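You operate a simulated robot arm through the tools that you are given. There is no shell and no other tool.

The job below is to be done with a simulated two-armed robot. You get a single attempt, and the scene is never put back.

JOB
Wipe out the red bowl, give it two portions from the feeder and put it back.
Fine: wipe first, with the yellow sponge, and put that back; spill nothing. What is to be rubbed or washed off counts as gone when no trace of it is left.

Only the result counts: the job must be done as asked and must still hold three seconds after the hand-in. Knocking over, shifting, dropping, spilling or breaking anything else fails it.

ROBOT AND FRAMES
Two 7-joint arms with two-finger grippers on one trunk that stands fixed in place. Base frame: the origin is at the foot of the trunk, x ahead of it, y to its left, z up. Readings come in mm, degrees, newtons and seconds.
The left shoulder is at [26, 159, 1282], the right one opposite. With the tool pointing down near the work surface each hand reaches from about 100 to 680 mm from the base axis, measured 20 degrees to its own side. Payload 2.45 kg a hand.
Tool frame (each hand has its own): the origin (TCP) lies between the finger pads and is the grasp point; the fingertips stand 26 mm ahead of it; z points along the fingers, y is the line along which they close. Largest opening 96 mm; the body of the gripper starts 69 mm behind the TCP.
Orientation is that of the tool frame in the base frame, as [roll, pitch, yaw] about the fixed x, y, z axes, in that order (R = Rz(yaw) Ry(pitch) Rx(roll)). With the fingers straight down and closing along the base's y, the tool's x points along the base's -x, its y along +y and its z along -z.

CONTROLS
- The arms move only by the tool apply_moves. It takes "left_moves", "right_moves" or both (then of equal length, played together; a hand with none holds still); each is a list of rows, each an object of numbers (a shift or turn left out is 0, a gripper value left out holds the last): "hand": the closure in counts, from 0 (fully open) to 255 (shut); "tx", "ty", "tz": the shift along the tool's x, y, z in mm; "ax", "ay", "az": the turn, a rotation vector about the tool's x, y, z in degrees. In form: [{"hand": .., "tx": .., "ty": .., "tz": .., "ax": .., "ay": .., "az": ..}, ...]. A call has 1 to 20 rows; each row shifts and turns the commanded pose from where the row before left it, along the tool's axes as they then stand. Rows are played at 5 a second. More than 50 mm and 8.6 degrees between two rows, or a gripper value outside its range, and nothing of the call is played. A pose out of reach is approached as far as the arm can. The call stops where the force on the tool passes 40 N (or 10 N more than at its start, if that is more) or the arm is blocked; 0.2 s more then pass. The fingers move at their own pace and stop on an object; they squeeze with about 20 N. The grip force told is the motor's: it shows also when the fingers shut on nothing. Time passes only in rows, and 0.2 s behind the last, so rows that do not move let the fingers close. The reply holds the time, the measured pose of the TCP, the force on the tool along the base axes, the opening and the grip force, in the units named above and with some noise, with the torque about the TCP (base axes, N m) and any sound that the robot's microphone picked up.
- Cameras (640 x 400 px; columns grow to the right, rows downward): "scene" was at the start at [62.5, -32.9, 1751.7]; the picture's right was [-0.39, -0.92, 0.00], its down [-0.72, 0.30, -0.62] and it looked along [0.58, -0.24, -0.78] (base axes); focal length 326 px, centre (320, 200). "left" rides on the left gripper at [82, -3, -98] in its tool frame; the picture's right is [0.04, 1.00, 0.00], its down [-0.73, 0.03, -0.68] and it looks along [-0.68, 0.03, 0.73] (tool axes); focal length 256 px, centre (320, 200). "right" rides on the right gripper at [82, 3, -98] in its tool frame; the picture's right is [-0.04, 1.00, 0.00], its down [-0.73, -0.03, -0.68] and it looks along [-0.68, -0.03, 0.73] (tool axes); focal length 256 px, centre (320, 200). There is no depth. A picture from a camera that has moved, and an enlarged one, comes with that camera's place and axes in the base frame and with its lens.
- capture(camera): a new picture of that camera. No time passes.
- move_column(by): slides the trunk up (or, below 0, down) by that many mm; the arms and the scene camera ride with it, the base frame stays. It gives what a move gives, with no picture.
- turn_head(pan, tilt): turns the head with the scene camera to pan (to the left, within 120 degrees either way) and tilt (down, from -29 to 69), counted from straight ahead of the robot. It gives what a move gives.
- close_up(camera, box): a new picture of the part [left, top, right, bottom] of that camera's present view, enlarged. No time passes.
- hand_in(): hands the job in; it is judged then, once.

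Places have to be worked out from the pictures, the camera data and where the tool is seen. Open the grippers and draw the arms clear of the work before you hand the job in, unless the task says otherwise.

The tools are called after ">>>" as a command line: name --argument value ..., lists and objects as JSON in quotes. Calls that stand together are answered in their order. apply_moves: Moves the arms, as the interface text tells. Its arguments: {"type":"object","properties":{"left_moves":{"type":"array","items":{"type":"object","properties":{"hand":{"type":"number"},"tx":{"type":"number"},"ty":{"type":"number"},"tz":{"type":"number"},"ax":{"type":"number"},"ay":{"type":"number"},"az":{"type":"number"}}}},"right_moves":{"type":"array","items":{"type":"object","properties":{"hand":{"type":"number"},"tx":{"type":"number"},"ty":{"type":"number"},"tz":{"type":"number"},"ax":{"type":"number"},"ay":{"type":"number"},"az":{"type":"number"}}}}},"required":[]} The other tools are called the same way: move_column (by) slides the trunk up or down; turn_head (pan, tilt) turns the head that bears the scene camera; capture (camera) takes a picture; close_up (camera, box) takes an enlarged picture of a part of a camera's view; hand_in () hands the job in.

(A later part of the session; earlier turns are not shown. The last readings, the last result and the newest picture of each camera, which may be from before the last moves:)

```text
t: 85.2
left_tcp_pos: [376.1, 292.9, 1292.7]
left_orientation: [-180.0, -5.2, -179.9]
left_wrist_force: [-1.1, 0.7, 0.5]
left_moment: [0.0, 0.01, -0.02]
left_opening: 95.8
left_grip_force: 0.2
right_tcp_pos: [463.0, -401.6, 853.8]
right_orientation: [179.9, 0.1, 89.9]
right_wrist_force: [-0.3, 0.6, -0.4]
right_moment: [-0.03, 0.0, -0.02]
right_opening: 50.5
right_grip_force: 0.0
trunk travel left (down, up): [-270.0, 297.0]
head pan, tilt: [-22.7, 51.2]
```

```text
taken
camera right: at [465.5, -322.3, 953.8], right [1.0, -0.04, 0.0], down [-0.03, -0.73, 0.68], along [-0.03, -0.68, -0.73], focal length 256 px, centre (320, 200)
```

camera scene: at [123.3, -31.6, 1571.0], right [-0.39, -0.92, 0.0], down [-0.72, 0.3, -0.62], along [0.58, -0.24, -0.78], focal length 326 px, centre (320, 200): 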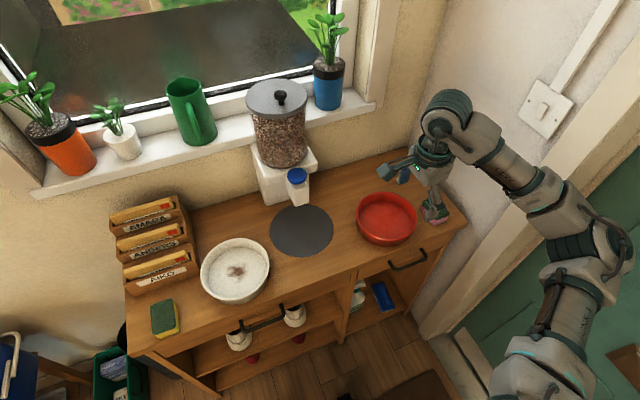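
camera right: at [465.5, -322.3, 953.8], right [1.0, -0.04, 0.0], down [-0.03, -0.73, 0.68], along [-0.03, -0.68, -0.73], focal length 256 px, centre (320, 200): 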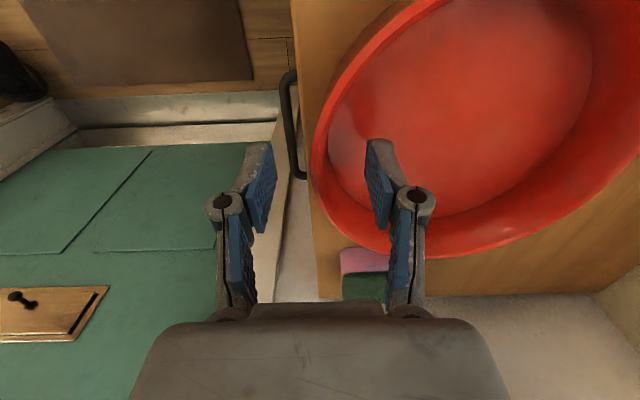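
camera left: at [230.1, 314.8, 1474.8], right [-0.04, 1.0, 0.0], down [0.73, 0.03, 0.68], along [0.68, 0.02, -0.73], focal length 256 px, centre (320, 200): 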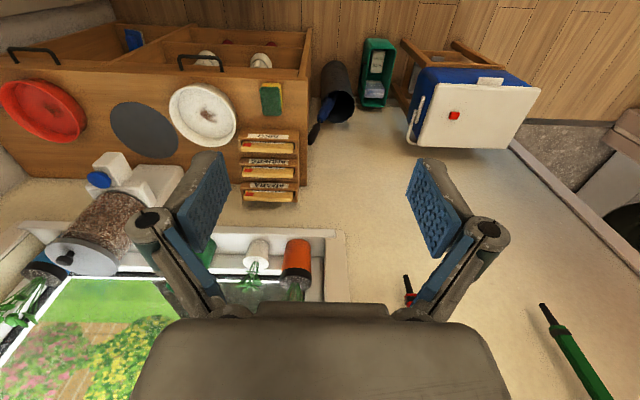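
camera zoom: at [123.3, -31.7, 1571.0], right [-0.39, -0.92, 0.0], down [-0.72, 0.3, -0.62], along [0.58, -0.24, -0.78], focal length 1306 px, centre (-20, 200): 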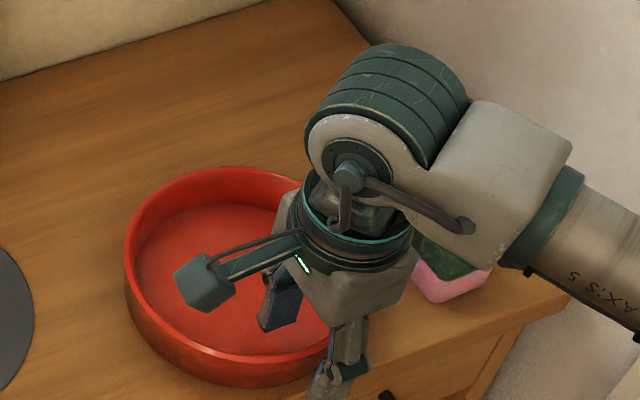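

Fingertips are inside/outside the near wall with no contact. I nudge 2 mm to centre on the wall and close.

>>> apply_moves --right_moves '[{"ty": -2}, {"hand": 255}, {"hand": 255}, {"hand": 255}, {"hand": 255}, {"hand": 255}]'

>>> capture --camera "right"

>>> close_up --camera "scene" --box '[340, 150, 470, 250]'

```text
t: 86.6
left_tcp_pos: [377.1, 294.2, 1293.3]
left_orientation: [-179.8, -5.2, -180.0]
left_wrist_force: [0.7, -0.2, 0.0]
left_moment: [0.02, 0.0, 0.01]
left_opening: 96.1
left_grip_force: 0.2
right_tcp_pos: [459.0, -402.0, 854.9]
right_orientation: [179.8, 0.0, 89.9]
right_wrist_force: [1.2, 1.2, 2.5]
right_moment: [0.23, -0.26, 0.1]
right_opening: 11.1
right_grip_force: 20.2
trunk travel left (down, up): [-270.0, 297.0]
head pan, tilt: [-22.7, 51.2]
```

```text
taken
camera right: at [463.4, -321.7, 954.0], right [1.0, -0.04, 0.0], down [-0.03, -0.73, 0.68], along [-0.03, -0.68, -0.73], focal length 256 px, centre (320, 200)
```

right: 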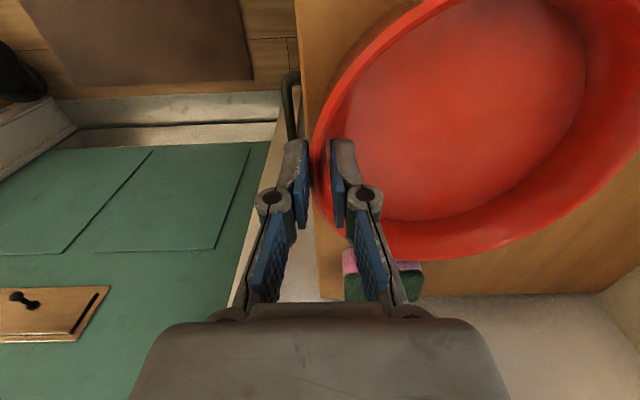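

```text
4.00 times, centred on (405, 200) of scene
camera zoom: at [122.9, -31.1, 1571.1], right [-0.39, -0.92, 0.0], down [-0.72, 0.3, -0.62], along [0.58, -0.24, -0.78], focal length 1306 px, centre (-20, 200)
```

zoom: 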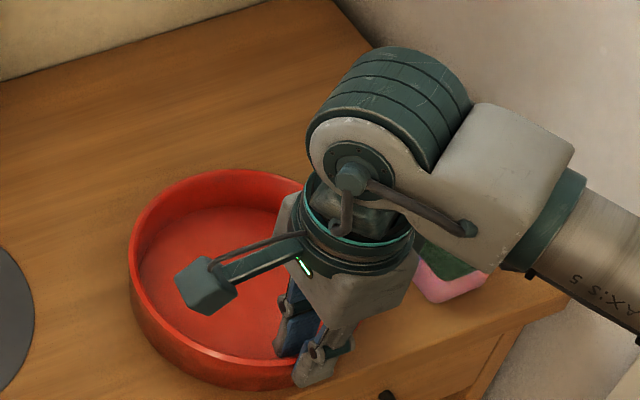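

The wall is gripped (opening 11 mm, 20 N). I lift just 10 mm first to check that the bowl hangs level.

>>> apply_moves --right_moves '[{"tz": -3}, {"tz": -3}, {"tz": -4}, {"tz": 0}, {"tz": 0}, {"tz": 0}]'

>>> close_up --camera "scene" --box '[340, 150, 470, 250]'

>>> capture --camera "right"

```text
t: 88.0
left_tcp_pos: [377.1, 292.6, 1291.9]
left_orientation: [-180.0, -5.1, -179.9]
left_wrist_force: [-1.2, 0.3, -0.1]
left_moment: [0.0, 0.03, 0.02]
left_opening: 96.4
left_grip_force: 0.2
right_tcp_pos: [459.6, -402.2, 863.4]
right_orientation: [179.8, -0.1, 89.8]
right_wrist_force: [0.9, 0.1, -1.6]
right_moment: [-0.03, -0.18, -0.02]
right_opening: 10.9
right_grip_force: 20.1
trunk travel left (down, up): [-270.0, 297.0]
head pan, tilt: [-22.7, 51.2]
```

```text
4.00 times, centred on (405, 200) of scene
camera zoom: at [123.6, -32.0, 1571.0], right [-0.39, -0.92, 0.0], down [-0.72, 0.3, -0.62], along [0.58, -0.24, -0.78], focal length 1306 px, centre (-20, 200)
```

zoom: 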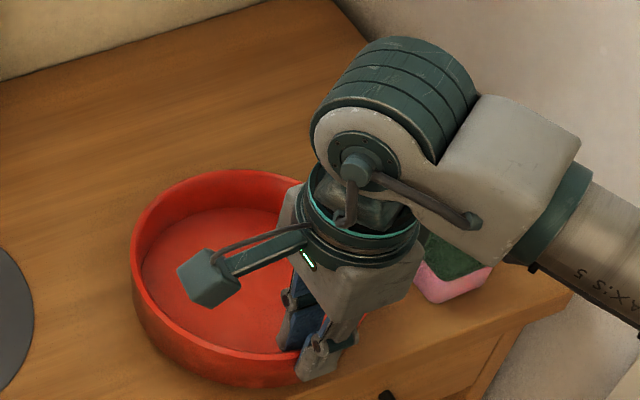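

```text
taken
camera right: at [463.0, -322.3, 961.9], right [1.0, -0.04, 0.0], down [-0.03, -0.73, 0.68], along [-0.03, -0.68, -0.73], focal length 256 px, centre (320, 200)
```

right: 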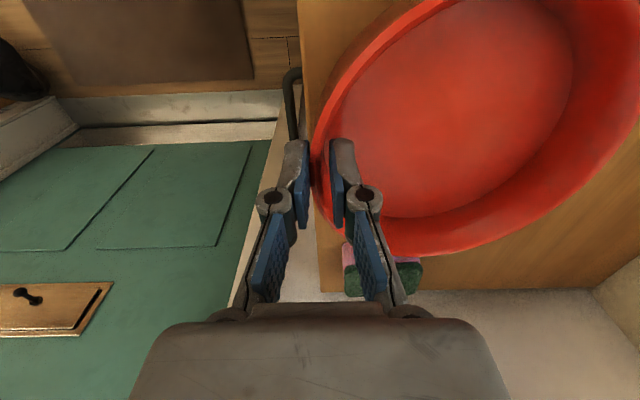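

The far side stayed down: the bowl tilts ~3° because its wall is wedge-shaped (slanted inside) and my pads are vertical. I set it down again, open, and will re-grip with the hand leaned back about 14° so the pads match the inner wall.

>>> apply_moves --right_moves '[{"tz": 4}, {"tz": 4}, {"tz": 2}, {"tz": 0}, {"hand": 120}, {"hand": 120}, {"hand": 120}, {"tz": -6}, {"tz": -6}, {"ax": -7}, {"ax": -7}, {"ax": 0}, {"ax": 0}]'

>>> capture --camera "right"

>>> close_up --camera "scene" --box '[340, 150, 470, 250]'

```text
t: 90.8
left_tcp_pos: [376.0, 293.4, 1292.5]
left_orientation: [-179.9, -5.1, -179.8]
left_wrist_force: [-0.1, -0.1, -0.6]
left_moment: [0.02, 0.02, 0.02]
left_opening: 96.1
left_grip_force: 0.0
right_tcp_pos: [458.5, -402.1, 866.3]
right_orientation: [165.9, 0.0, 89.9]
right_wrist_force: [0.3, -0.2, -0.4]
right_moment: [-0.01, 0.0, 0.0]
right_opening: 50.5
right_grip_force: 0.1
trunk travel left (down, up): [-270.0, 297.0]
head pan, tilt: [-22.7, 51.2]
```

```text
taken
camera right: at [438.7, -322.1, 962.9], right [0.97, -0.04, 0.24], down [-0.2, -0.73, 0.65], along [0.15, -0.68, -0.72], focal length 256 px, centre (320, 200)
```

right: 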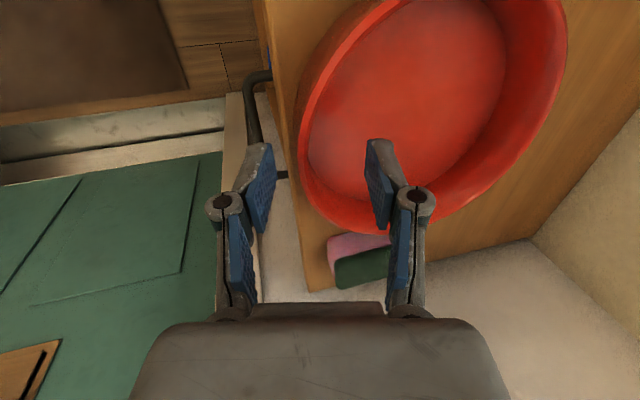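

```text
4.00 times, centred on (405, 200) of scene
camera zoom: at [122.7, -31.7, 1571.1], right [-0.39, -0.92, 0.0], down [-0.72, 0.3, -0.62], along [0.58, -0.24, -0.78], focal length 1306 px, centre (-20, 200)
```

zoom: 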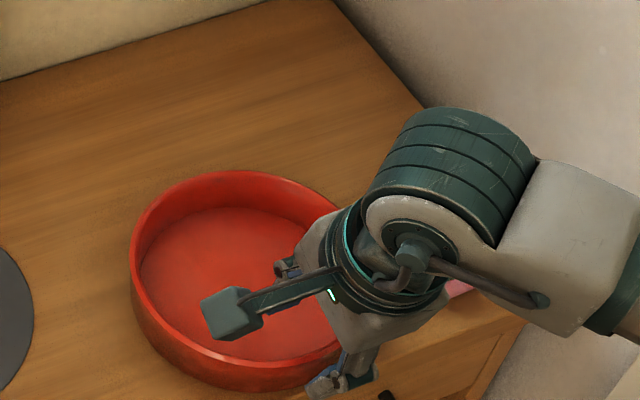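

Hand is leaned 14° as intended. I lower it straight down 16 mm over the wall.

>>> apply_moves --right_moves '[{"tz": 7.8, "ty": -2}, {"tz": 7.8, "ty": -2}, {"tz": 0}, {"tz": 0}]'

>>> capture --camera "right"

```text
t: 91.8
left_tcp_pos: [376.8, 293.3, 1292.4]
left_orientation: [-179.8, -5.2, -179.9]
left_wrist_force: [-0.4, 1.1, -0.3]
left_moment: [-0.01, -0.01, -0.01]
left_opening: 96.0
left_grip_force: 0.1
right_tcp_pos: [460.2, -403.0, 849.2]
right_orientation: [165.9, 0.0, 89.9]
right_wrist_force: [-0.4, 0.6, 0.2]
right_moment: [-0.01, 0.01, -0.03]
right_opening: 50.5
right_grip_force: 0.1
trunk travel left (down, up): [-270.0, 297.0]
head pan, tilt: [-22.7, 51.2]
```

```text
taken
camera right: at [439.5, -322.5, 946.8], right [0.97, -0.04, 0.24], down [-0.2, -0.73, 0.65], along [0.15, -0.68, -0.72], focal length 256 px, centre (320, 200)
```

right: 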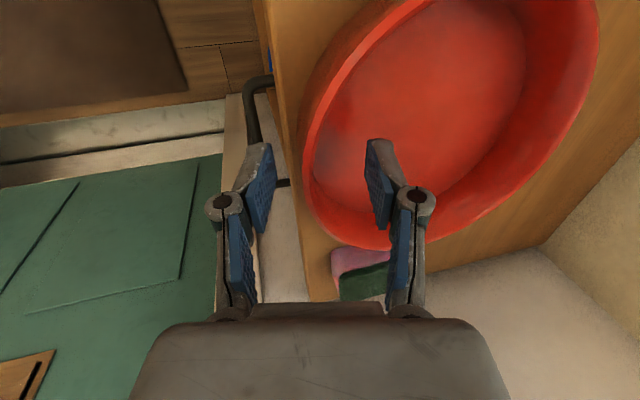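

The rim's outer edge is at about x = 454 here, so I shift 4 mm toward me to centre on the wall, then close.

>>> apply_moves --right_moves '[{"ty": -3.9, "tz": -1}, {"ty": 0}, {"hand": 255}, {"hand": 255}, {"hand": 255}, {"hand": 255}, {"hand": 255}]'

>>> capture --camera "right"

>>> close_up --camera "scene" --box '[340, 150, 470, 250]'

```text
t: 93.4
left_tcp_pos: [375.3, 292.4, 1292.4]
left_orientation: [-179.9, -5.2, -179.9]
left_wrist_force: [1.4, 0.8, -0.2]
left_moment: [0.03, -0.02, 0.01]
left_opening: 95.9
left_grip_force: 0.0
right_tcp_pos: [457.0, -402.2, 851.2]
right_orientation: [166.0, 0.0, 90.0]
right_wrist_force: [-1.6, 0.6, -0.1]
right_moment: [-0.08, 0.34, 0.05]
right_opening: 11.9
right_grip_force: 19.8
trunk travel left (down, up): [-270.0, 297.0]
head pan, tilt: [-22.7, 51.2]
```

```text
taken
camera right: at [435.9, -322.2, 947.4], right [0.97, -0.04, 0.24], down [-0.2, -0.73, 0.65], along [0.15, -0.68, -0.72], focal length 256 px, centre (320, 200)
```

right: 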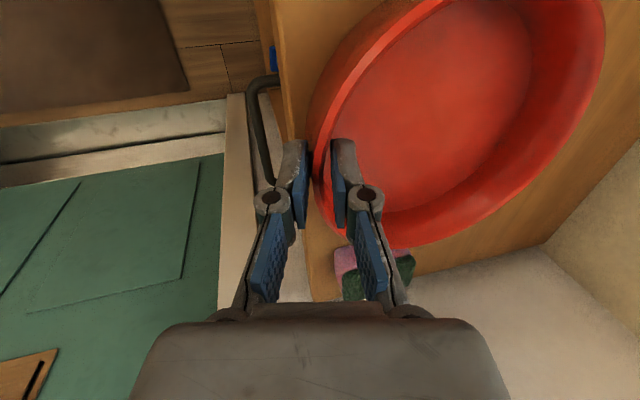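

```text
4.00 times, centred on (405, 200) of scene
camera zoom: at [123.0, -31.6, 1571.0], right [-0.39, -0.92, 0.0], down [-0.72, 0.3, -0.62], along [0.58, -0.24, -0.78], focal length 1306 px, centre (-20, 200)
```

zoom: 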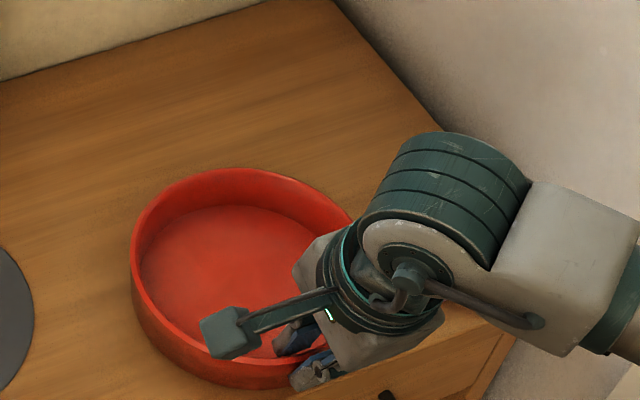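

The couple is now reversed (pads hold the far side up), as wanted. I lift 10 mm and check levelness.

>>> apply_moves --right_moves '[{"tz": -2.9, "ty": 0.7}, {"tz": -2.9, "ty": 0.7}, {"tz": -3.9, "ty": 1}, {"tz": 0}, {"tz": 0}, {"tz": 0}]'

>>> capture --camera "right"

>>> close_up --camera "scene" --box '[340, 150, 470, 250]'

```text
t: 94.8
left_tcp_pos: [376.5, 294.0, 1290.6]
left_orientation: [-179.9, -5.2, -179.9]
left_wrist_force: [-0.6, -0.6, -0.8]
left_moment: [0.02, 0.02, 0.03]
left_opening: 95.8
left_grip_force: 0.0
right_tcp_pos: [454.8, -402.3, 859.8]
right_orientation: [165.9, -0.1, 89.9]
right_wrist_force: [-0.1, 0.0, -4.1]
right_moment: [0.0, 0.33, 0.04]
right_opening: 12.0
right_grip_force: 19.8
trunk travel left (down, up): [-270.0, 297.0]
head pan, tilt: [-22.7, 51.2]
```

```text
taken
camera right: at [435.4, -321.8, 955.9], right [0.97, -0.04, 0.24], down [-0.2, -0.73, 0.65], along [0.15, -0.68, -0.72], focal length 256 px, centre (320, 200)
```

right: 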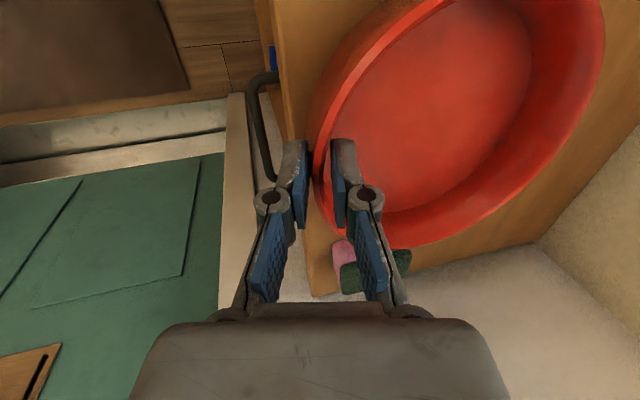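

```text
4.00 times, centred on (405, 200) of scene
camera zoom: at [123.7, -32.5, 1570.9], right [-0.39, -0.92, 0.0], down [-0.72, 0.3, -0.62], along [0.58, -0.24, -0.78], focal length 1306 px, centre (-20, 200)
```

zoom: 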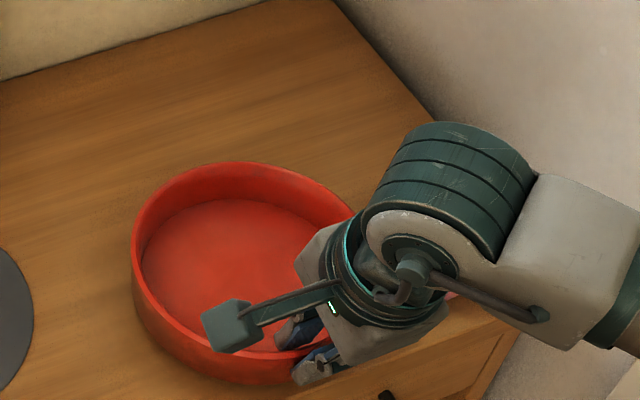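

The bowl hangs free and level now: weight ≈ 4.1 N, moment 0.33 N·m, no droop relative to the hand. I raise it 20 mm more and carry it left toward the mat, keeping the rim well below the spout.

>>> apply_moves --right_moves '[{"tz": -9.7, "ty": 2.4}, {"tz": -9.7, "ty": 2.4}, {"tx": 10}, {"tx": 20}, {"tx": 25}, {"tx": 25}, {"tx": 25}, {"tx": 25}, {"tx": 25}, {"tx": 25}, {"tx": 20}, {"tx": 14}, {"tx": 10}, {"tx": 0}, {"tx": 0}]'

>>> capture --camera "right"

>>> capture --camera "scene"

```text
t: 98.0
left_tcp_pos: [375.8, 294.3, 1291.6]
left_orientation: [-179.7, -5.2, 180.0]
left_wrist_force: [-0.3, 0.0, 0.2]
left_moment: [0.02, 0.01, 0.0]
left_opening: 96.0
left_grip_force: 0.0
right_tcp_pos: [455.1, -176.9, 880.2]
right_orientation: [165.8, 0.0, 90.0]
right_wrist_force: [0.4, -0.9, -4.8]
right_moment: [0.02, 0.36, 0.02]
right_opening: 12.0
right_grip_force: 19.9
trunk travel left (down, up): [-270.0, 297.0]
head pan, tilt: [-22.7, 51.2]
```

```text
taken
camera right: at [435.6, -95.7, 976.8], right [0.97, -0.04, 0.24], down [-0.2, -0.73, 0.65], along [0.15, -0.68, -0.72], focal length 256 px, centre (320, 200)
```

right: 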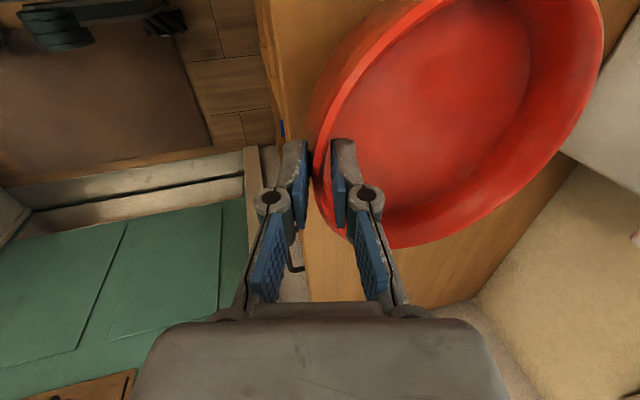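

```text
taken
camera scene: at [124.4, -30.0, 1570.9], right [-0.39, -0.92, 0.0], down [-0.72, 0.3, -0.62], along [0.57, -0.24, -0.78], focal length 326 px, centre (320, 200)
```

scene: 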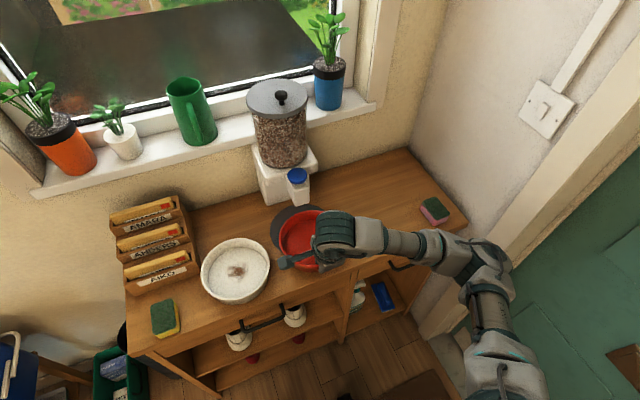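

Carried nicely in front of the mat. Now forward 68 mm so the bowl's centre comes over the mat centre, under the spout.

>>> apply_moves --right_moves '[{"ty": 9.7, "tz": 2.4}, {"ty": 16.5, "tz": 4.1}, {"ty": 16.5, "tz": 4.1}, {"ty": 13.6, "tz": 3.4}, {"ty": 9.7, "tz": 2.4}, {"ty": 0}, {"ty": 0}, {"ty": 0}]'

>>> close_up --camera "scene" --box '[230, 140, 380, 270]'

>>> capture --camera "right"

```text
t: 99.8
left_tcp_pos: [376.1, 294.1, 1291.6]
left_orientation: [-179.8, -5.2, -179.9]
left_wrist_force: [-0.3, 0.1, 0.3]
left_moment: [-0.02, -0.01, -0.04]
left_opening: 95.9
left_grip_force: 0.1
right_tcp_pos: [523.1, -177.3, 879.8]
right_orientation: [166.0, 0.0, 89.9]
right_wrist_force: [0.9, 0.0, -4.1]
right_moment: [0.03, 0.37, 0.05]
right_opening: 12.0
right_grip_force: 20.3
trunk travel left (down, up): [-270.0, 297.0]
head pan, tilt: [-22.7, 51.2]
```

```text
3.08 times, centred on (305, 205) of scene
camera zoom: at [124.9, -30.0, 1570.9], right [-0.39, -0.92, 0.0], down [-0.72, 0.3, -0.62], along [0.57, -0.24, -0.78], focal length 1005 px, centre (366, 185)
```

zoom: 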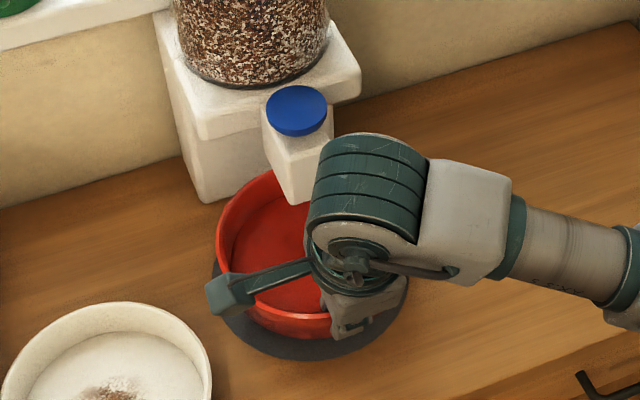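

```text
taken
camera right: at [503.3, -96.4, 976.9], right [0.97, -0.04, 0.24], down [-0.2, -0.73, 0.65], along [0.15, -0.68, -0.72], focal length 256 px, centre (320, 200)
```

right: 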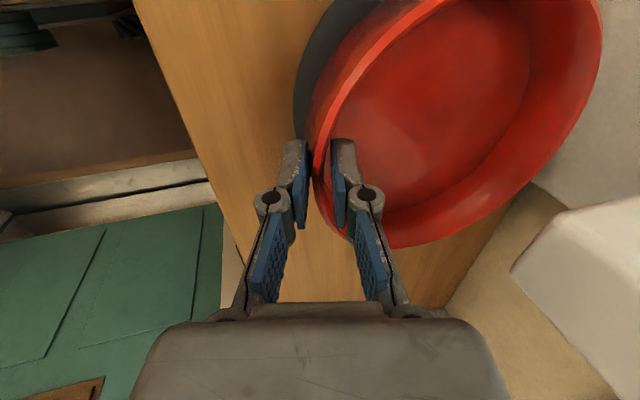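

The bowl is over the mat with the spout above its interior. I lower it toward the mat, watching the weight come off.

>>> apply_moves --right_moves '[{"tz": 9.7, "ty": -2.4}, {"tz": 7.8, "ty": -1.9}, {"tz": 5.8, "ty": -1.5}, {"tz": 0}, {"tz": 0}]'

>>> apply_moves --right_moves '[{"tz": 1.9, "ty": -0.5}, {"tz": 0}, {"tz": 0}]'

```text
t: 101.0
left_tcp_pos: [376.5, 294.9, 1292.1]
left_orientation: [-179.8, -5.2, -179.9]
left_wrist_force: [-0.7, 0.9, -0.1]
left_moment: [0.03, 0.03, -0.02]
left_opening: 96.0
left_grip_force: 0.1
right_tcp_pos: [522.3, -178.0, 856.0]
right_orientation: [165.9, 0.1, 89.9]
right_wrist_force: [0.4, 0.1, -4.4]
right_moment: [0.01, 0.38, -0.02]
right_opening: 12.2
right_grip_force: 20.3
trunk travel left (down, up): [-270.0, 297.0]
head pan, tilt: [-22.7, 51.2]
```

```text
t: 101.8
left_tcp_pos: [377.2, 294.8, 1290.5]
left_orientation: [-179.8, -5.2, -179.9]
left_wrist_force: [-0.9, 0.3, -0.2]
left_moment: [0.0, -0.02, -0.03]
left_opening: 95.8
left_grip_force: 0.0
right_tcp_pos: [524.0, -178.1, 854.2]
right_orientation: [165.9, 0.1, 90.0]
right_wrist_force: [0.0, 0.0, -4.4]
right_moment: [0.0, 0.34, -0.02]
right_opening: 12.2
right_grip_force: 20.2
trunk travel left (down, up): [-270.0, 297.0]
head pan, tilt: [-22.7, 51.2]
```

>>> apply_moves --right_moves '[{"tz": 1.5, "ty": -0.4}, {"tz": 0}, {"tz": 0}]'

>>> apply_moves --right_moves '[{"tz": 1.5, "ty": -0.4}, {"tz": 0}, {"tz": 0}]'

```text
t: 102.6
left_tcp_pos: [376.4, 294.6, 1292.5]
left_orientation: [-179.8, -5.3, -179.8]
left_wrist_force: [-0.6, -1.1, 0.0]
left_moment: [-0.01, 0.02, -0.01]
left_opening: 95.9
left_grip_force: 0.1
right_tcp_pos: [523.3, -177.5, 852.2]
right_orientation: [165.8, 0.0, 90.0]
right_wrist_force: [0.5, 0.1, -4.6]
right_moment: [-0.01, 0.25, -0.01]
right_opening: 12.1
right_grip_force: 20.1
trunk travel left (down, up): [-270.0, 297.0]
head pan, tilt: [-22.7, 51.2]
```

```text
t: 103.4
left_tcp_pos: [377.3, 294.4, 1292.2]
left_orientation: [-179.9, -5.2, -179.9]
left_wrist_force: [0.1, -0.4, 0.2]
left_moment: [-0.03, 0.02, 0.01]
left_opening: 96.0
left_grip_force: 0.0
right_tcp_pos: [523.1, -178.4, 851.5]
right_orientation: [165.9, 0.0, 89.9]
right_wrist_force: [1.2, -0.6, -3.4]
right_moment: [0.08, 0.13, 0.08]
right_opening: 12.1
right_grip_force: 19.9
trunk travel left (down, up): [-270.0, 297.0]
head pan, tilt: [-22.7, 51.2]
```

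The moment is dropping, so the bowl is touching down. One more small step.

>>> apply_moves --right_moves '[{"tz": 1.5, "ty": -0.4}, {"tz": 0}, {"tz": 0}]'

>>> close_up --camera "scene" --box '[230, 140, 380, 270]'

```text
t: 104.2
left_tcp_pos: [375.0, 295.6, 1291.3]
left_orientation: [-179.8, -5.2, -180.0]
left_wrist_force: [-0.3, 0.9, 1.1]
left_moment: [-0.03, 0.01, -0.03]
left_opening: 96.1
left_grip_force: 0.1
right_tcp_pos: [523.4, -177.9, 851.5]
right_orientation: [165.7, 0.0, 89.8]
right_wrist_force: [-2.2, -4.7, 12.2]
right_moment: [-0.36, 0.28, -0.03]
right_opening: 11.9
right_grip_force: 19.9
trunk travel left (down, up): [-270.0, 297.0]
head pan, tilt: [-22.7, 51.2]
```

```text
3.08 times, centred on (305, 205) of scene
camera zoom: at [121.4, -30.4, 1571.4], right [-0.39, -0.92, 0.0], down [-0.72, 0.3, -0.62], along [0.58, -0.24, -0.78], focal length 1005 px, centre (366, 185)
```

zoom: 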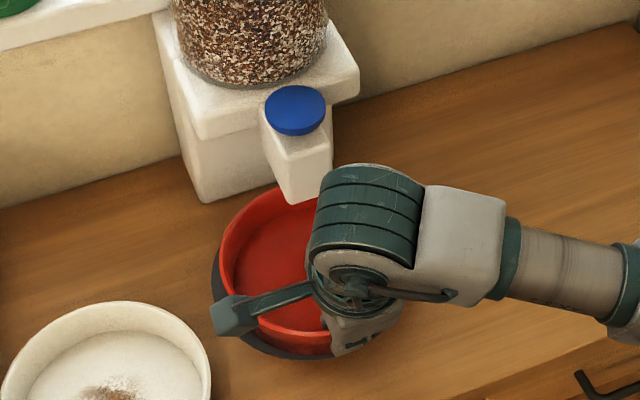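

The bowl stands on the mat. I ease off, open the fingers half, and withdraw along the tool axis (up and away from the spout).

>>> apply_moves --right_moves '[{"tz": -1.5, "ty": 0.4}, {"hand": 120}, {"hand": 120}, {"hand": 120}, {"tz": -10}, {"tz": -20}, {"tz": -30}, {"tz": -30}, {"tz": -30}, {"ty": -25}, {"ty": -25}, {"ty": 0}]'

>>> capture --camera "scene"

>>> capture --camera "right"

```text
t: 106.8
left_tcp_pos: [377.6, 295.3, 1291.2]
left_orientation: [-179.8, -5.2, -179.8]
left_wrist_force: [-0.3, 0.4, -0.2]
left_moment: [0.0, 0.01, -0.01]
left_opening: 96.1
left_grip_force: 0.1
right_tcp_pos: [447.2, -176.7, 954.2]
right_orientation: [166.0, 0.0, 90.0]
right_wrist_force: [-0.3, -0.1, -0.7]
right_moment: [0.0, 0.03, -0.02]
right_opening: 50.7
right_grip_force: 0.2
trunk travel left (down, up): [-270.0, 297.0]
head pan, tilt: [-22.7, 51.2]
```

```text
taken
camera scene: at [124.0, -29.9, 1571.0], right [-0.39, -0.92, 0.0], down [-0.72, 0.3, -0.62], along [0.58, -0.24, -0.78], focal length 326 px, centre (320, 200)
```

scene: 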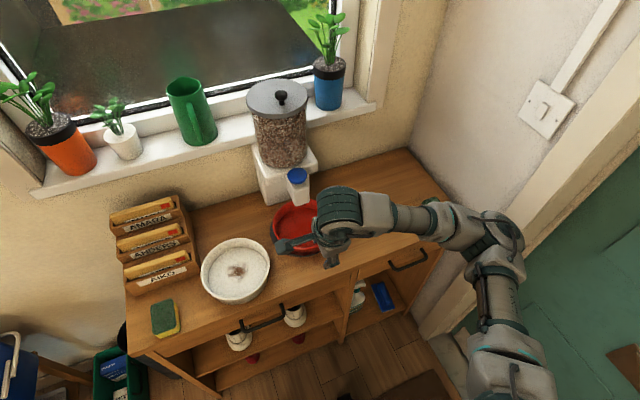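

```text
taken
camera right: at [427.0, -95.8, 1050.9], right [0.97, -0.04, 0.24], down [-0.2, -0.73, 0.65], along [0.15, -0.68, -0.72], focal length 256 px, centre (320, 200)
```

right: 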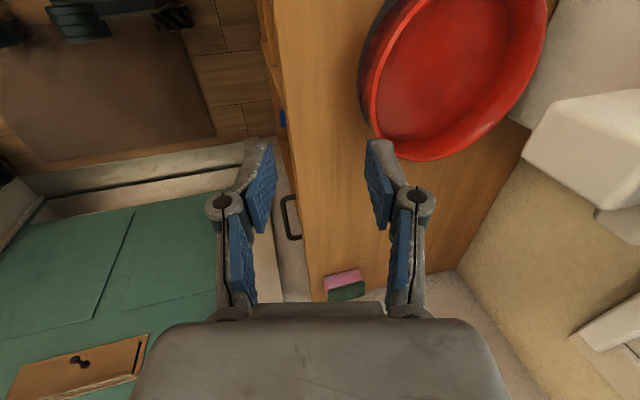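

The bowl stands on the mat, untouched by the withdrawal. Next I close the fingers, rise in front of the feeder and look at the button more precisely before pressing it.

>>> apply_moves --right_moves '[{"hand": 255, "tz": -33, "ty": 8.2}, {"hand": 255, "tz": -33, "ty": 8.2}, {"tz": -33, "ty": 8.2}, {"tz": -33, "ty": 8.2}, {"tz": 0}, {"tz": 0}]'

>>> capture --camera "right"

>>> close_up --camera "scene" --box '[240, 70, 380, 260]'

```text
t: 108.2
left_tcp_pos: [375.9, 295.2, 1290.7]
left_orientation: [-179.8, -5.1, -179.8]
left_wrist_force: [0.0, 0.3, 0.1]
left_moment: [0.0, 0.0, -0.02]
left_opening: 96.1
left_grip_force: 0.0
right_tcp_pos: [445.7, -178.2, 1092.3]
right_orientation: [165.9, -0.1, 89.9]
right_wrist_force: [-0.2, -0.6, 0.4]
right_moment: [-0.01, -0.02, -0.01]
right_opening: 0.2
right_grip_force: 20.1
trunk travel left (down, up): [-270.0, 297.0]
head pan, tilt: [-22.7, 51.2]
```

```text
taken
camera right: at [425.2, -98.1, 1188.9], right [0.97, -0.04, 0.24], down [-0.2, -0.73, 0.65], along [0.15, -0.68, -0.72], focal length 256 px, centre (320, 200)
```

right: 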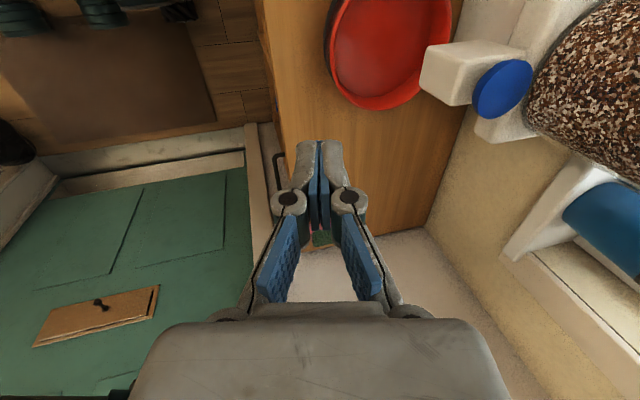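

```text
2.11 times, centred on (310, 165) of scene
camera zoom: at [123.7, -29.8, 1571.0], right [-0.39, -0.92, 0.0], down [-0.72, 0.3, -0.62], along [0.58, -0.24, -0.78], focal length 688 px, centre (341, 274)
```

zoom: 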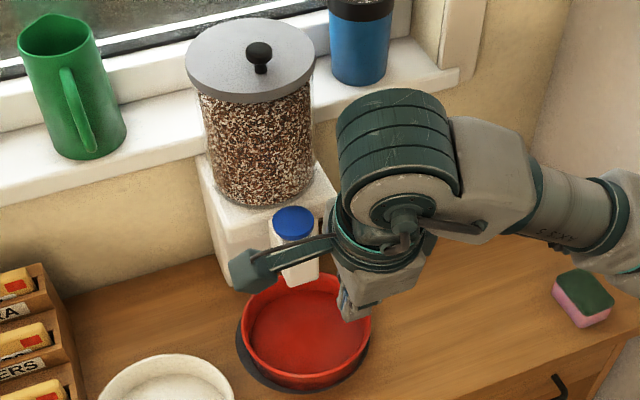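

The button's top centre comes out at about (619, -181, 1018) from both cameras. I move the closed, leaned fingertips to hover ~30 mm above it.

>>> apply_moves --right_moves '[{"ty": 31.2, "tz": 11.3, "tx": -0.6}, {"ty": 31.2, "tz": 11.3, "tx": -0.6}, {"ty": 31.2, "tz": 11.3, "tx": -0.6}, {"ty": 31.2, "tz": 11.3, "tx": -0.6}, {"ty": 31.1, "tz": 11.2, "tx": -0.6}, {"ty": 0}, {"ty": 0}]'

>>> capture --camera "right"

>>> close_up --camera "scene" --box '[240, 70, 380, 260]'

```text
t: 109.8
left_tcp_pos: [376.4, 296.2, 1291.4]
left_orientation: [-179.7, -5.2, -179.9]
left_wrist_force: [-0.7, -0.4, -0.1]
left_moment: [0.0, 0.01, 0.02]
left_opening: 96.2
left_grip_force: 0.1
right_tcp_pos: [608.0, -183.1, 1073.4]
right_orientation: [165.9, 0.0, 89.9]
right_wrist_force: [0.5, 0.4, -0.3]
right_moment: [-0.01, 0.02, 0.01]
right_opening: 0.0
right_grip_force: 20.4
trunk travel left (down, up): [-270.0, 297.0]
head pan, tilt: [-22.7, 51.2]
```

```text
taken
camera right: at [588.0, -102.3, 1170.3], right [0.97, -0.04, 0.24], down [-0.2, -0.73, 0.65], along [0.15, -0.68, -0.72], focal length 256 px, centre (320, 200)
```

right: 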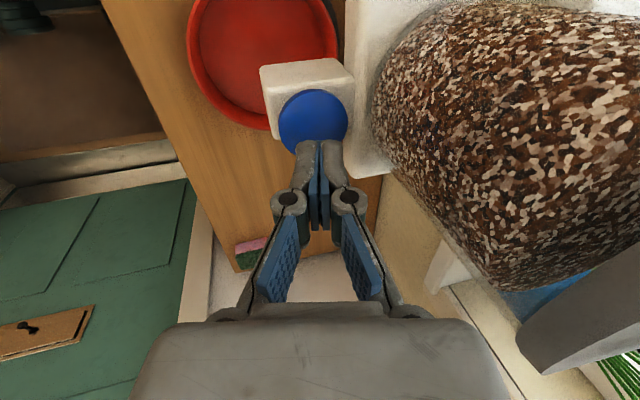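

```text
2.11 times, centred on (310, 165) of scene
camera zoom: at [124.6, -29.5, 1571.0], right [-0.39, -0.92, 0.0], down [-0.72, 0.3, -0.62], along [0.57, -0.24, -0.78], focal length 688 px, centre (341, 274)
```

zoom: 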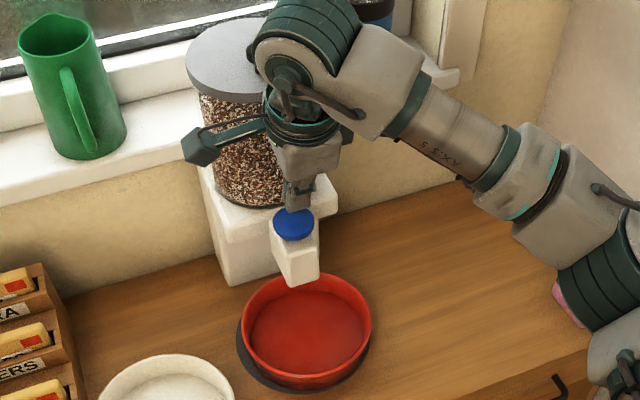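

The fingertips hover right above the button (about 4–5 mm off centre). I correct that and come down to ~8 mm above it.

>>> apply_moves --right_moves '[{"ty": -0.7, "tz": 11.2, "tx": 1.5}, {"ty": -0.7, "tz": 11.1, "tx": 2}, {"ty": 0}, {"ty": 0}]'

>>> close_up --camera "scene" --box '[260, 130, 340, 190]'

>>> capture --camera "right"

```text
t: 110.8
left_tcp_pos: [375.7, 294.2, 1292.2]
left_orientation: [-179.8, -5.2, -179.8]
left_wrist_force: [-0.3, -0.3, 0.0]
left_moment: [-0.02, -0.02, 0.02]
left_opening: 96.0
left_grip_force: 0.0
right_tcp_pos: [614.0, -178.2, 1053.0]
right_orientation: [165.9, 0.0, 89.9]
right_wrist_force: [-0.7, -0.7, 0.9]
right_moment: [-0.01, 0.03, 0.0]
right_opening: 0.0
right_grip_force: 20.0
trunk travel left (down, up): [-270.0, 297.0]
head pan, tilt: [-22.7, 51.2]
```

```text
6.67 times, centred on (300, 160) of scene
camera zoom: at [124.6, -29.4, 1571.0], right [-0.39, -0.92, 0.0], down [-0.72, 0.3, -0.62], along [0.57, -0.24, -0.78], focal length 2177 px, centre (453, 467)
```

zoom: 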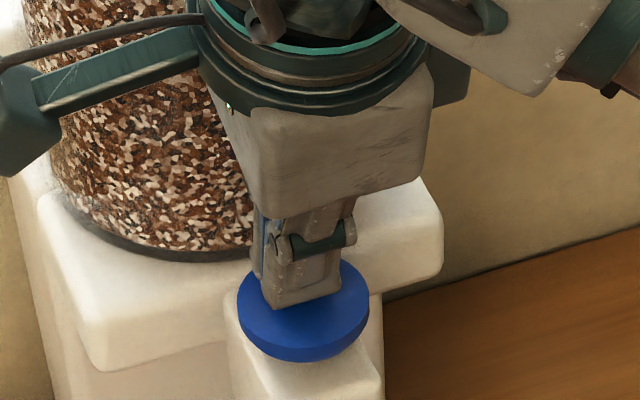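

```text
taken
camera right: at [593.5, -97.4, 1149.6], right [0.97, -0.04, 0.24], down [-0.2, -0.73, 0.65], along [0.15, -0.68, -0.72], focal length 256 px, centre (320, 200)
```

right: 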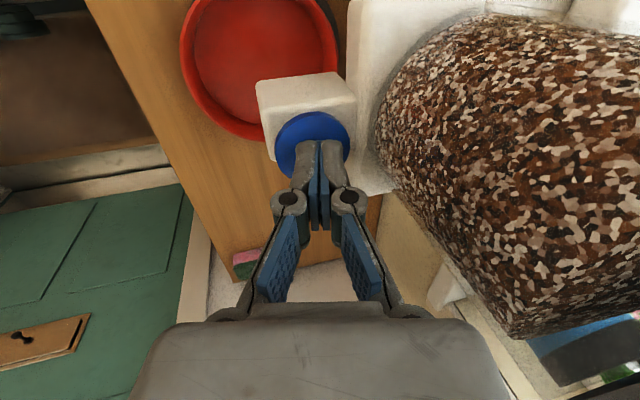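

Well centred above the button. I now press down in small steps and listen for any sound.

>>> apply_moves --right_moves '[{"tz": 3.9, "ty": -1}, {"tz": 2.9, "ty": -0.7}, {"tz": 0}]'

>>> apply_moves --right_moves '[{"tz": 1.94, "ty": -0.48}, {"tz": 0}]'

```text
t: 111.6
left_tcp_pos: [375.2, 295.2, 1291.7]
left_orientation: [-179.8, -5.1, -179.9]
left_wrist_force: [-0.1, 0.4, 0.5]
left_moment: [0.04, 0.02, -0.04]
left_opening: 95.9
left_grip_force: 0.0
right_tcp_pos: [614.6, -177.3, 1047.4]
right_orientation: [165.9, 0.0, 89.9]
right_wrist_force: [-0.1, 0.5, 0.9]
right_moment: [-0.05, 0.03, 0.01]
right_opening: 0.0
right_grip_force: 20.0
trunk travel left (down, up): [-270.0, 297.0]
head pan, tilt: [-22.7, 51.2]
```

```text
t: 112.2
left_tcp_pos: [377.0, 295.4, 1291.1]
left_orientation: [-179.8, -5.2, -179.8]
left_wrist_force: [0.2, -0.6, -0.1]
left_moment: [0.03, 0.03, 0.04]
left_opening: 96.0
left_grip_force: 0.1
right_tcp_pos: [613.6, -176.7, 1045.8]
right_orientation: [165.9, 0.1, 89.9]
right_wrist_force: [0.6, -0.4, 3.1]
right_moment: [-0.04, -0.02, 0.03]
right_opening: 0.1
right_grip_force: 20.2
trunk travel left (down, up): [-270.0, 297.0]
head pan, tilt: [-22.7, 51.2]
```

Contact with the button (3 N). I press further in 2 mm steps.

>>> apply_moves --right_moves '[{"tz": 1.94, "ty": -0.48}, {"tz": 0}]'

>>> apply_moves --right_moves '[{"tz": 1.94, "ty": -0.48}, {"tz": 0}]'

```text
t: 112.8
left_tcp_pos: [376.8, 296.5, 1291.8]
left_orientation: [-179.9, -5.1, -179.9]
left_wrist_force: [0.0, 0.7, -0.1]
left_moment: [0.01, -0.02, 0.02]
left_opening: 95.9
left_grip_force: 0.1
right_tcp_pos: [614.6, -177.1, 1043.1]
right_orientation: [166.0, -0.1, 89.9]
right_wrist_force: [-0.7, 0.8, 2.3]
right_moment: [0.04, 0.02, -0.02]
right_opening: 0.0
right_grip_force: 19.6
trunk travel left (down, up): [-270.0, 297.0]
head pan, tilt: [-22.7, 51.2]
```

```text
t: 113.4
left_tcp_pos: [375.6, 294.9, 1291.2]
left_orientation: [-179.7, -5.1, -179.8]
left_wrist_force: [-0.4, -1.4, 0.0]
left_moment: [0.01, -0.02, -0.03]
left_opening: 96.1
left_grip_force: 0.1
right_tcp_pos: [614.9, -176.3, 1040.9]
right_orientation: [165.8, -0.1, 89.9]
right_wrist_force: [-0.7, -1.5, 3.4]
right_moment: [-0.05, 0.0, -0.06]
right_opening: 0.0
right_grip_force: 19.5
trunk travel left (down, up): [-270.0, 297.0]
head pan, tilt: [-22.7, 51.2]
heard: click
```

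I heard a click at about 5–6 mm of travel. I look at the bowl before releasing.

>>> close_up --camera "scene" --box '[270, 180, 350, 260]'

>>> capture --camera "right"

```text
5.00 times, centred on (310, 220) of scene
camera zoom: at [123.5, -29.6, 1571.1], right [-0.39, -0.92, 0.0], down [-0.72, 0.3, -0.62], along [0.58, -0.24, -0.78], focal length 1633 px, centre (370, 100)
```

zoom: 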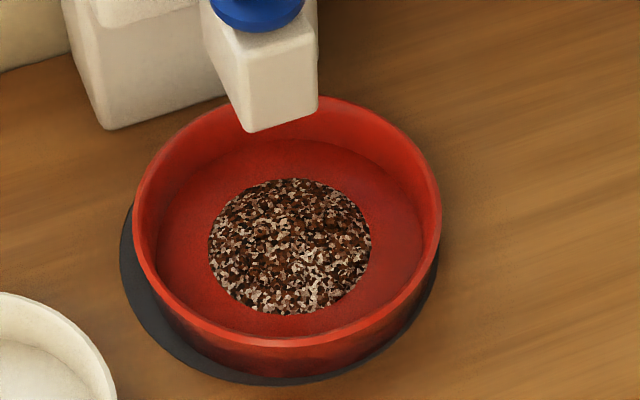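

```text
taken
camera right: at [595.0, -95.7, 1137.3], right [0.97, -0.04, 0.24], down [-0.2, -0.73, 0.65], along [0.15, -0.68, -0.72], focal length 256 px, centre (320, 200)
```

right: 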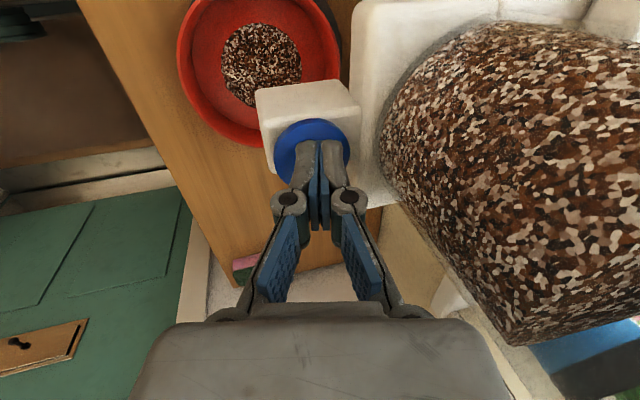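

One portion is in the bowl, centred. I raise the fingers 12 mm so the button resets, and check.

>>> apply_moves --right_moves '[{"tz": -3.9, "ty": 1}, {"tz": -3.9, "ty": 1}, {"tz": -5.8, "ty": 1.4}, {"tz": 0}, {"tz": 0}, {"tz": 0}]'

>>> close_up --camera "scene" --box '[270, 180, 350, 260]'

>>> close_up --camera "scene" --box '[260, 130, 340, 190]'

```text
t: 114.8
left_tcp_pos: [377.0, 295.6, 1291.9]
left_orientation: [-179.9, -5.2, -179.9]
left_wrist_force: [-0.5, 0.8, 0.3]
left_moment: [0.0, 0.02, -0.02]
left_opening: 96.0
left_grip_force: 0.1
right_tcp_pos: [616.2, -175.8, 1053.1]
right_orientation: [165.9, 0.0, 89.9]
right_wrist_force: [-1.2, 0.1, -0.2]
right_moment: [0.0, 0.0, 0.01]
right_opening: 0.0
right_grip_force: 20.1
trunk travel left (down, up): [-270.0, 297.0]
head pan, tilt: [-22.7, 51.2]
```

```text
5.00 times, centred on (310, 220) of scene
camera zoom: at [124.5, -29.4, 1571.0], right [-0.39, -0.92, 0.0], down [-0.72, 0.3, -0.62], along [0.57, -0.24, -0.78], focal length 1633 px, centre (370, 100)
```

zoom: 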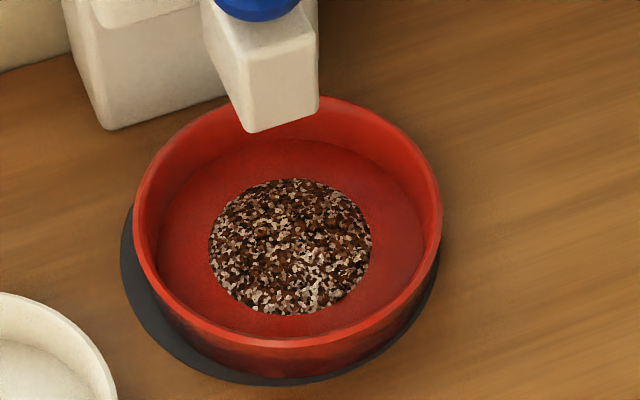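

```text
6.67 times, centred on (300, 160) of scene
camera zoom: at [124.5, -29.4, 1571.0], right [-0.39, -0.92, 0.0], down [-0.72, 0.3, -0.62], along [0.57, -0.24, -0.78], focal length 2177 px, centre (453, 467)
```

zoom: 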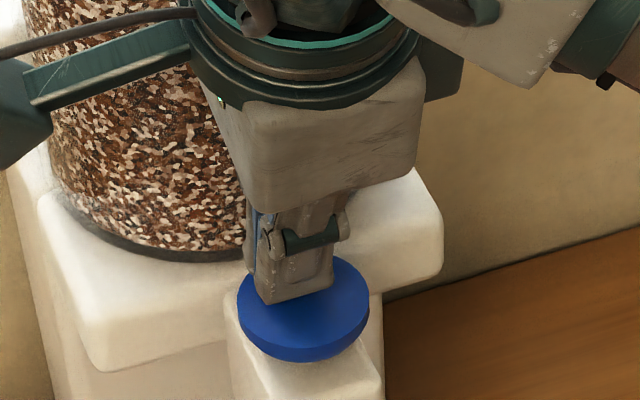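

The button is back up, one portion in the bowl. I correct a small sideways drift and press a second time in the same way.

>>> apply_moves --right_moves '[{"tz": 1, "ty": -2, "tx": -4}, {"tz": 3.9, "ty": -1}, {"tz": 1.9, "ty": -0.5}, {"tz": 0}]'

>>> apply_moves --right_moves '[{"tz": 1.94, "ty": -0.48}, {"tz": 0}]'

>>> apply_moves --right_moves '[{"tz": 1.94, "ty": -0.48}, {"tz": 0}]'

```text
t: 115.8
left_tcp_pos: [375.8, 295.7, 1291.2]
left_orientation: [-179.8, -5.2, -179.9]
left_wrist_force: [-0.3, 0.4, -0.7]
left_moment: [0.0, 0.0, -0.01]
left_opening: 96.2
left_grip_force: 0.1
right_tcp_pos: [612.4, -180.4, 1046.5]
right_orientation: [166.0, 0.1, 89.9]
right_wrist_force: [0.9, -0.3, 1.4]
right_moment: [-0.01, 0.0, -0.02]
right_opening: 0.0
right_grip_force: 20.0
trunk travel left (down, up): [-270.0, 297.0]
head pan, tilt: [-22.7, 51.2]
```

```text
t: 116.4
left_tcp_pos: [376.0, 295.1, 1291.5]
left_orientation: [-179.8, -5.0, -179.9]
left_wrist_force: [0.4, 1.1, 0.4]
left_moment: [0.01, 0.0, 0.0]
left_opening: 95.7
left_grip_force: 0.0
right_tcp_pos: [613.2, -181.0, 1044.4]
right_orientation: [165.7, 0.0, 89.9]
right_wrist_force: [-0.1, 0.2, 2.0]
right_moment: [0.02, 0.03, 0.02]
right_opening: 0.2
right_grip_force: 20.2
trunk travel left (down, up): [-270.0, 297.0]
head pan, tilt: [-22.7, 51.2]
```

```text
t: 117.0
left_tcp_pos: [376.0, 295.7, 1291.8]
left_orientation: [-179.8, -5.1, -179.9]
left_wrist_force: [0.3, 0.5, -0.1]
left_moment: [-0.05, 0.01, 0.0]
left_opening: 96.2
left_grip_force: 0.0
right_tcp_pos: [612.9, -180.7, 1043.3]
right_orientation: [165.8, 0.0, 89.9]
right_wrist_force: [-0.2, 0.4, 2.4]
right_moment: [0.03, 0.04, 0.02]
right_opening: 0.0
right_grip_force: 20.2
trunk travel left (down, up): [-270.0, 297.0]
head pan, tilt: [-22.7, 51.2]
```

Contact but no click yet; one more step at a time.

>>> apply_moves --right_moves '[{"tz": 1.94, "ty": -0.48}, {"tz": 0}]'

```text
t: 117.6
left_tcp_pos: [375.3, 294.8, 1291.2]
left_orientation: [-179.8, -5.1, -180.0]
left_wrist_force: [-0.4, 1.0, -0.2]
left_moment: [0.0, 0.03, -0.03]
left_opening: 95.9
left_grip_force: 0.2
right_tcp_pos: [611.6, -179.9, 1041.6]
right_orientation: [165.8, 0.0, 89.9]
right_wrist_force: [1.1, -0.8, 3.8]
right_moment: [-0.05, -0.02, 0.01]
right_opening: 0.0
right_grip_force: 19.5
trunk travel left (down, up): [-270.0, 297.0]
head pan, tilt: [-22.7, 51.2]
heard: click
```

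The second click came. I check the bowl, then lift off the button.

>>> close_up --camera "scene" --box '[270, 180, 350, 260]'

>>> apply_moves --right_moves '[{"tz": -3.9, "ty": 1}, {"tz": -5.8, "ty": 1.4}, {"tz": -9.7, "ty": 2.4}, {"tz": -14.5, "ty": 3.6}, {"tz": -9.7, "ty": -30}, {"tz": -9.7, "ty": -40}, {"tz": -9.7, "ty": -40}, {"tz": -9.7, "ty": -40}, {"tz": 0}, {"tz": 0}]'

>>> close_up --camera "scene" --box '[270, 180, 350, 260]'

>>> capture --camera "scene"

```text
5.00 times, centred on (310, 220) of scene
camera zoom: at [124.0, -29.7, 1571.1], right [-0.39, -0.92, 0.0], down [-0.72, 0.3, -0.62], along [0.58, -0.24, -0.78], focal length 1633 px, centre (370, 100)
```

zoom: 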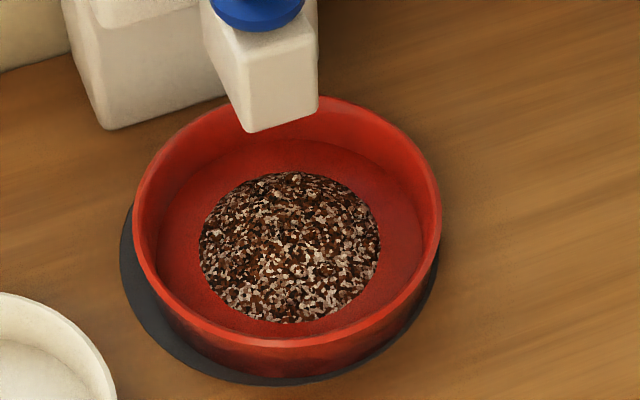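

```text
t: 119.8
left_tcp_pos: [376.3, 295.6, 1291.9]
left_orientation: [-179.7, -5.2, -179.9]
left_wrist_force: [0.1, -0.3, -0.2]
left_moment: [-0.03, 0.03, -0.03]
left_opening: 96.0
left_grip_force: 0.1
right_tcp_pos: [456.4, -181.7, 1077.8]
right_orientation: [166.0, -0.1, 90.0]
right_wrist_force: [0.1, 0.2, -0.8]
right_moment: [0.0, -0.02, 0.03]
right_opening: 0.2
right_grip_force: 20.3
trunk travel left (down, up): [-270.0, 297.0]
head pan, tilt: [-22.7, 51.2]
```

```text
5.00 times, centred on (310, 220) of scene
camera zoom: at [123.7, -29.7, 1571.0], right [-0.39, -0.92, 0.0], down [-0.72, 0.3, -0.62], along [0.58, -0.24, -0.78], focal length 1633 px, centre (370, 100)
```

zoom: 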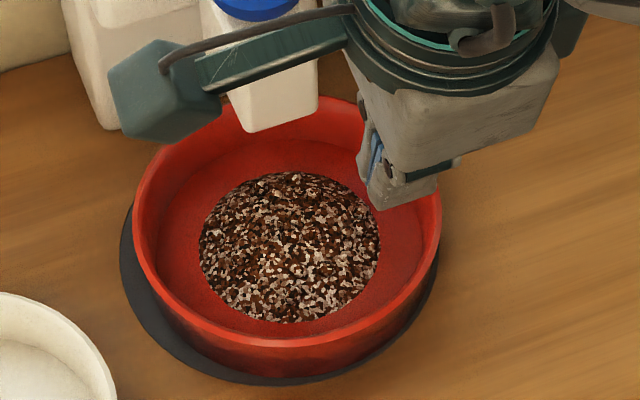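

```text
taken
camera scene: at [123.7, -29.7, 1571.0], right [-0.39, -0.92, 0.0], down [-0.72, 0.3, -0.62], along [0.58, -0.24, -0.78], focal length 326 px, centre (320, 200)
```

scene: 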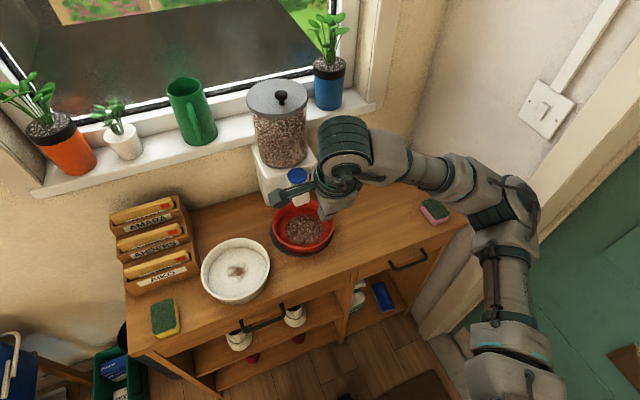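

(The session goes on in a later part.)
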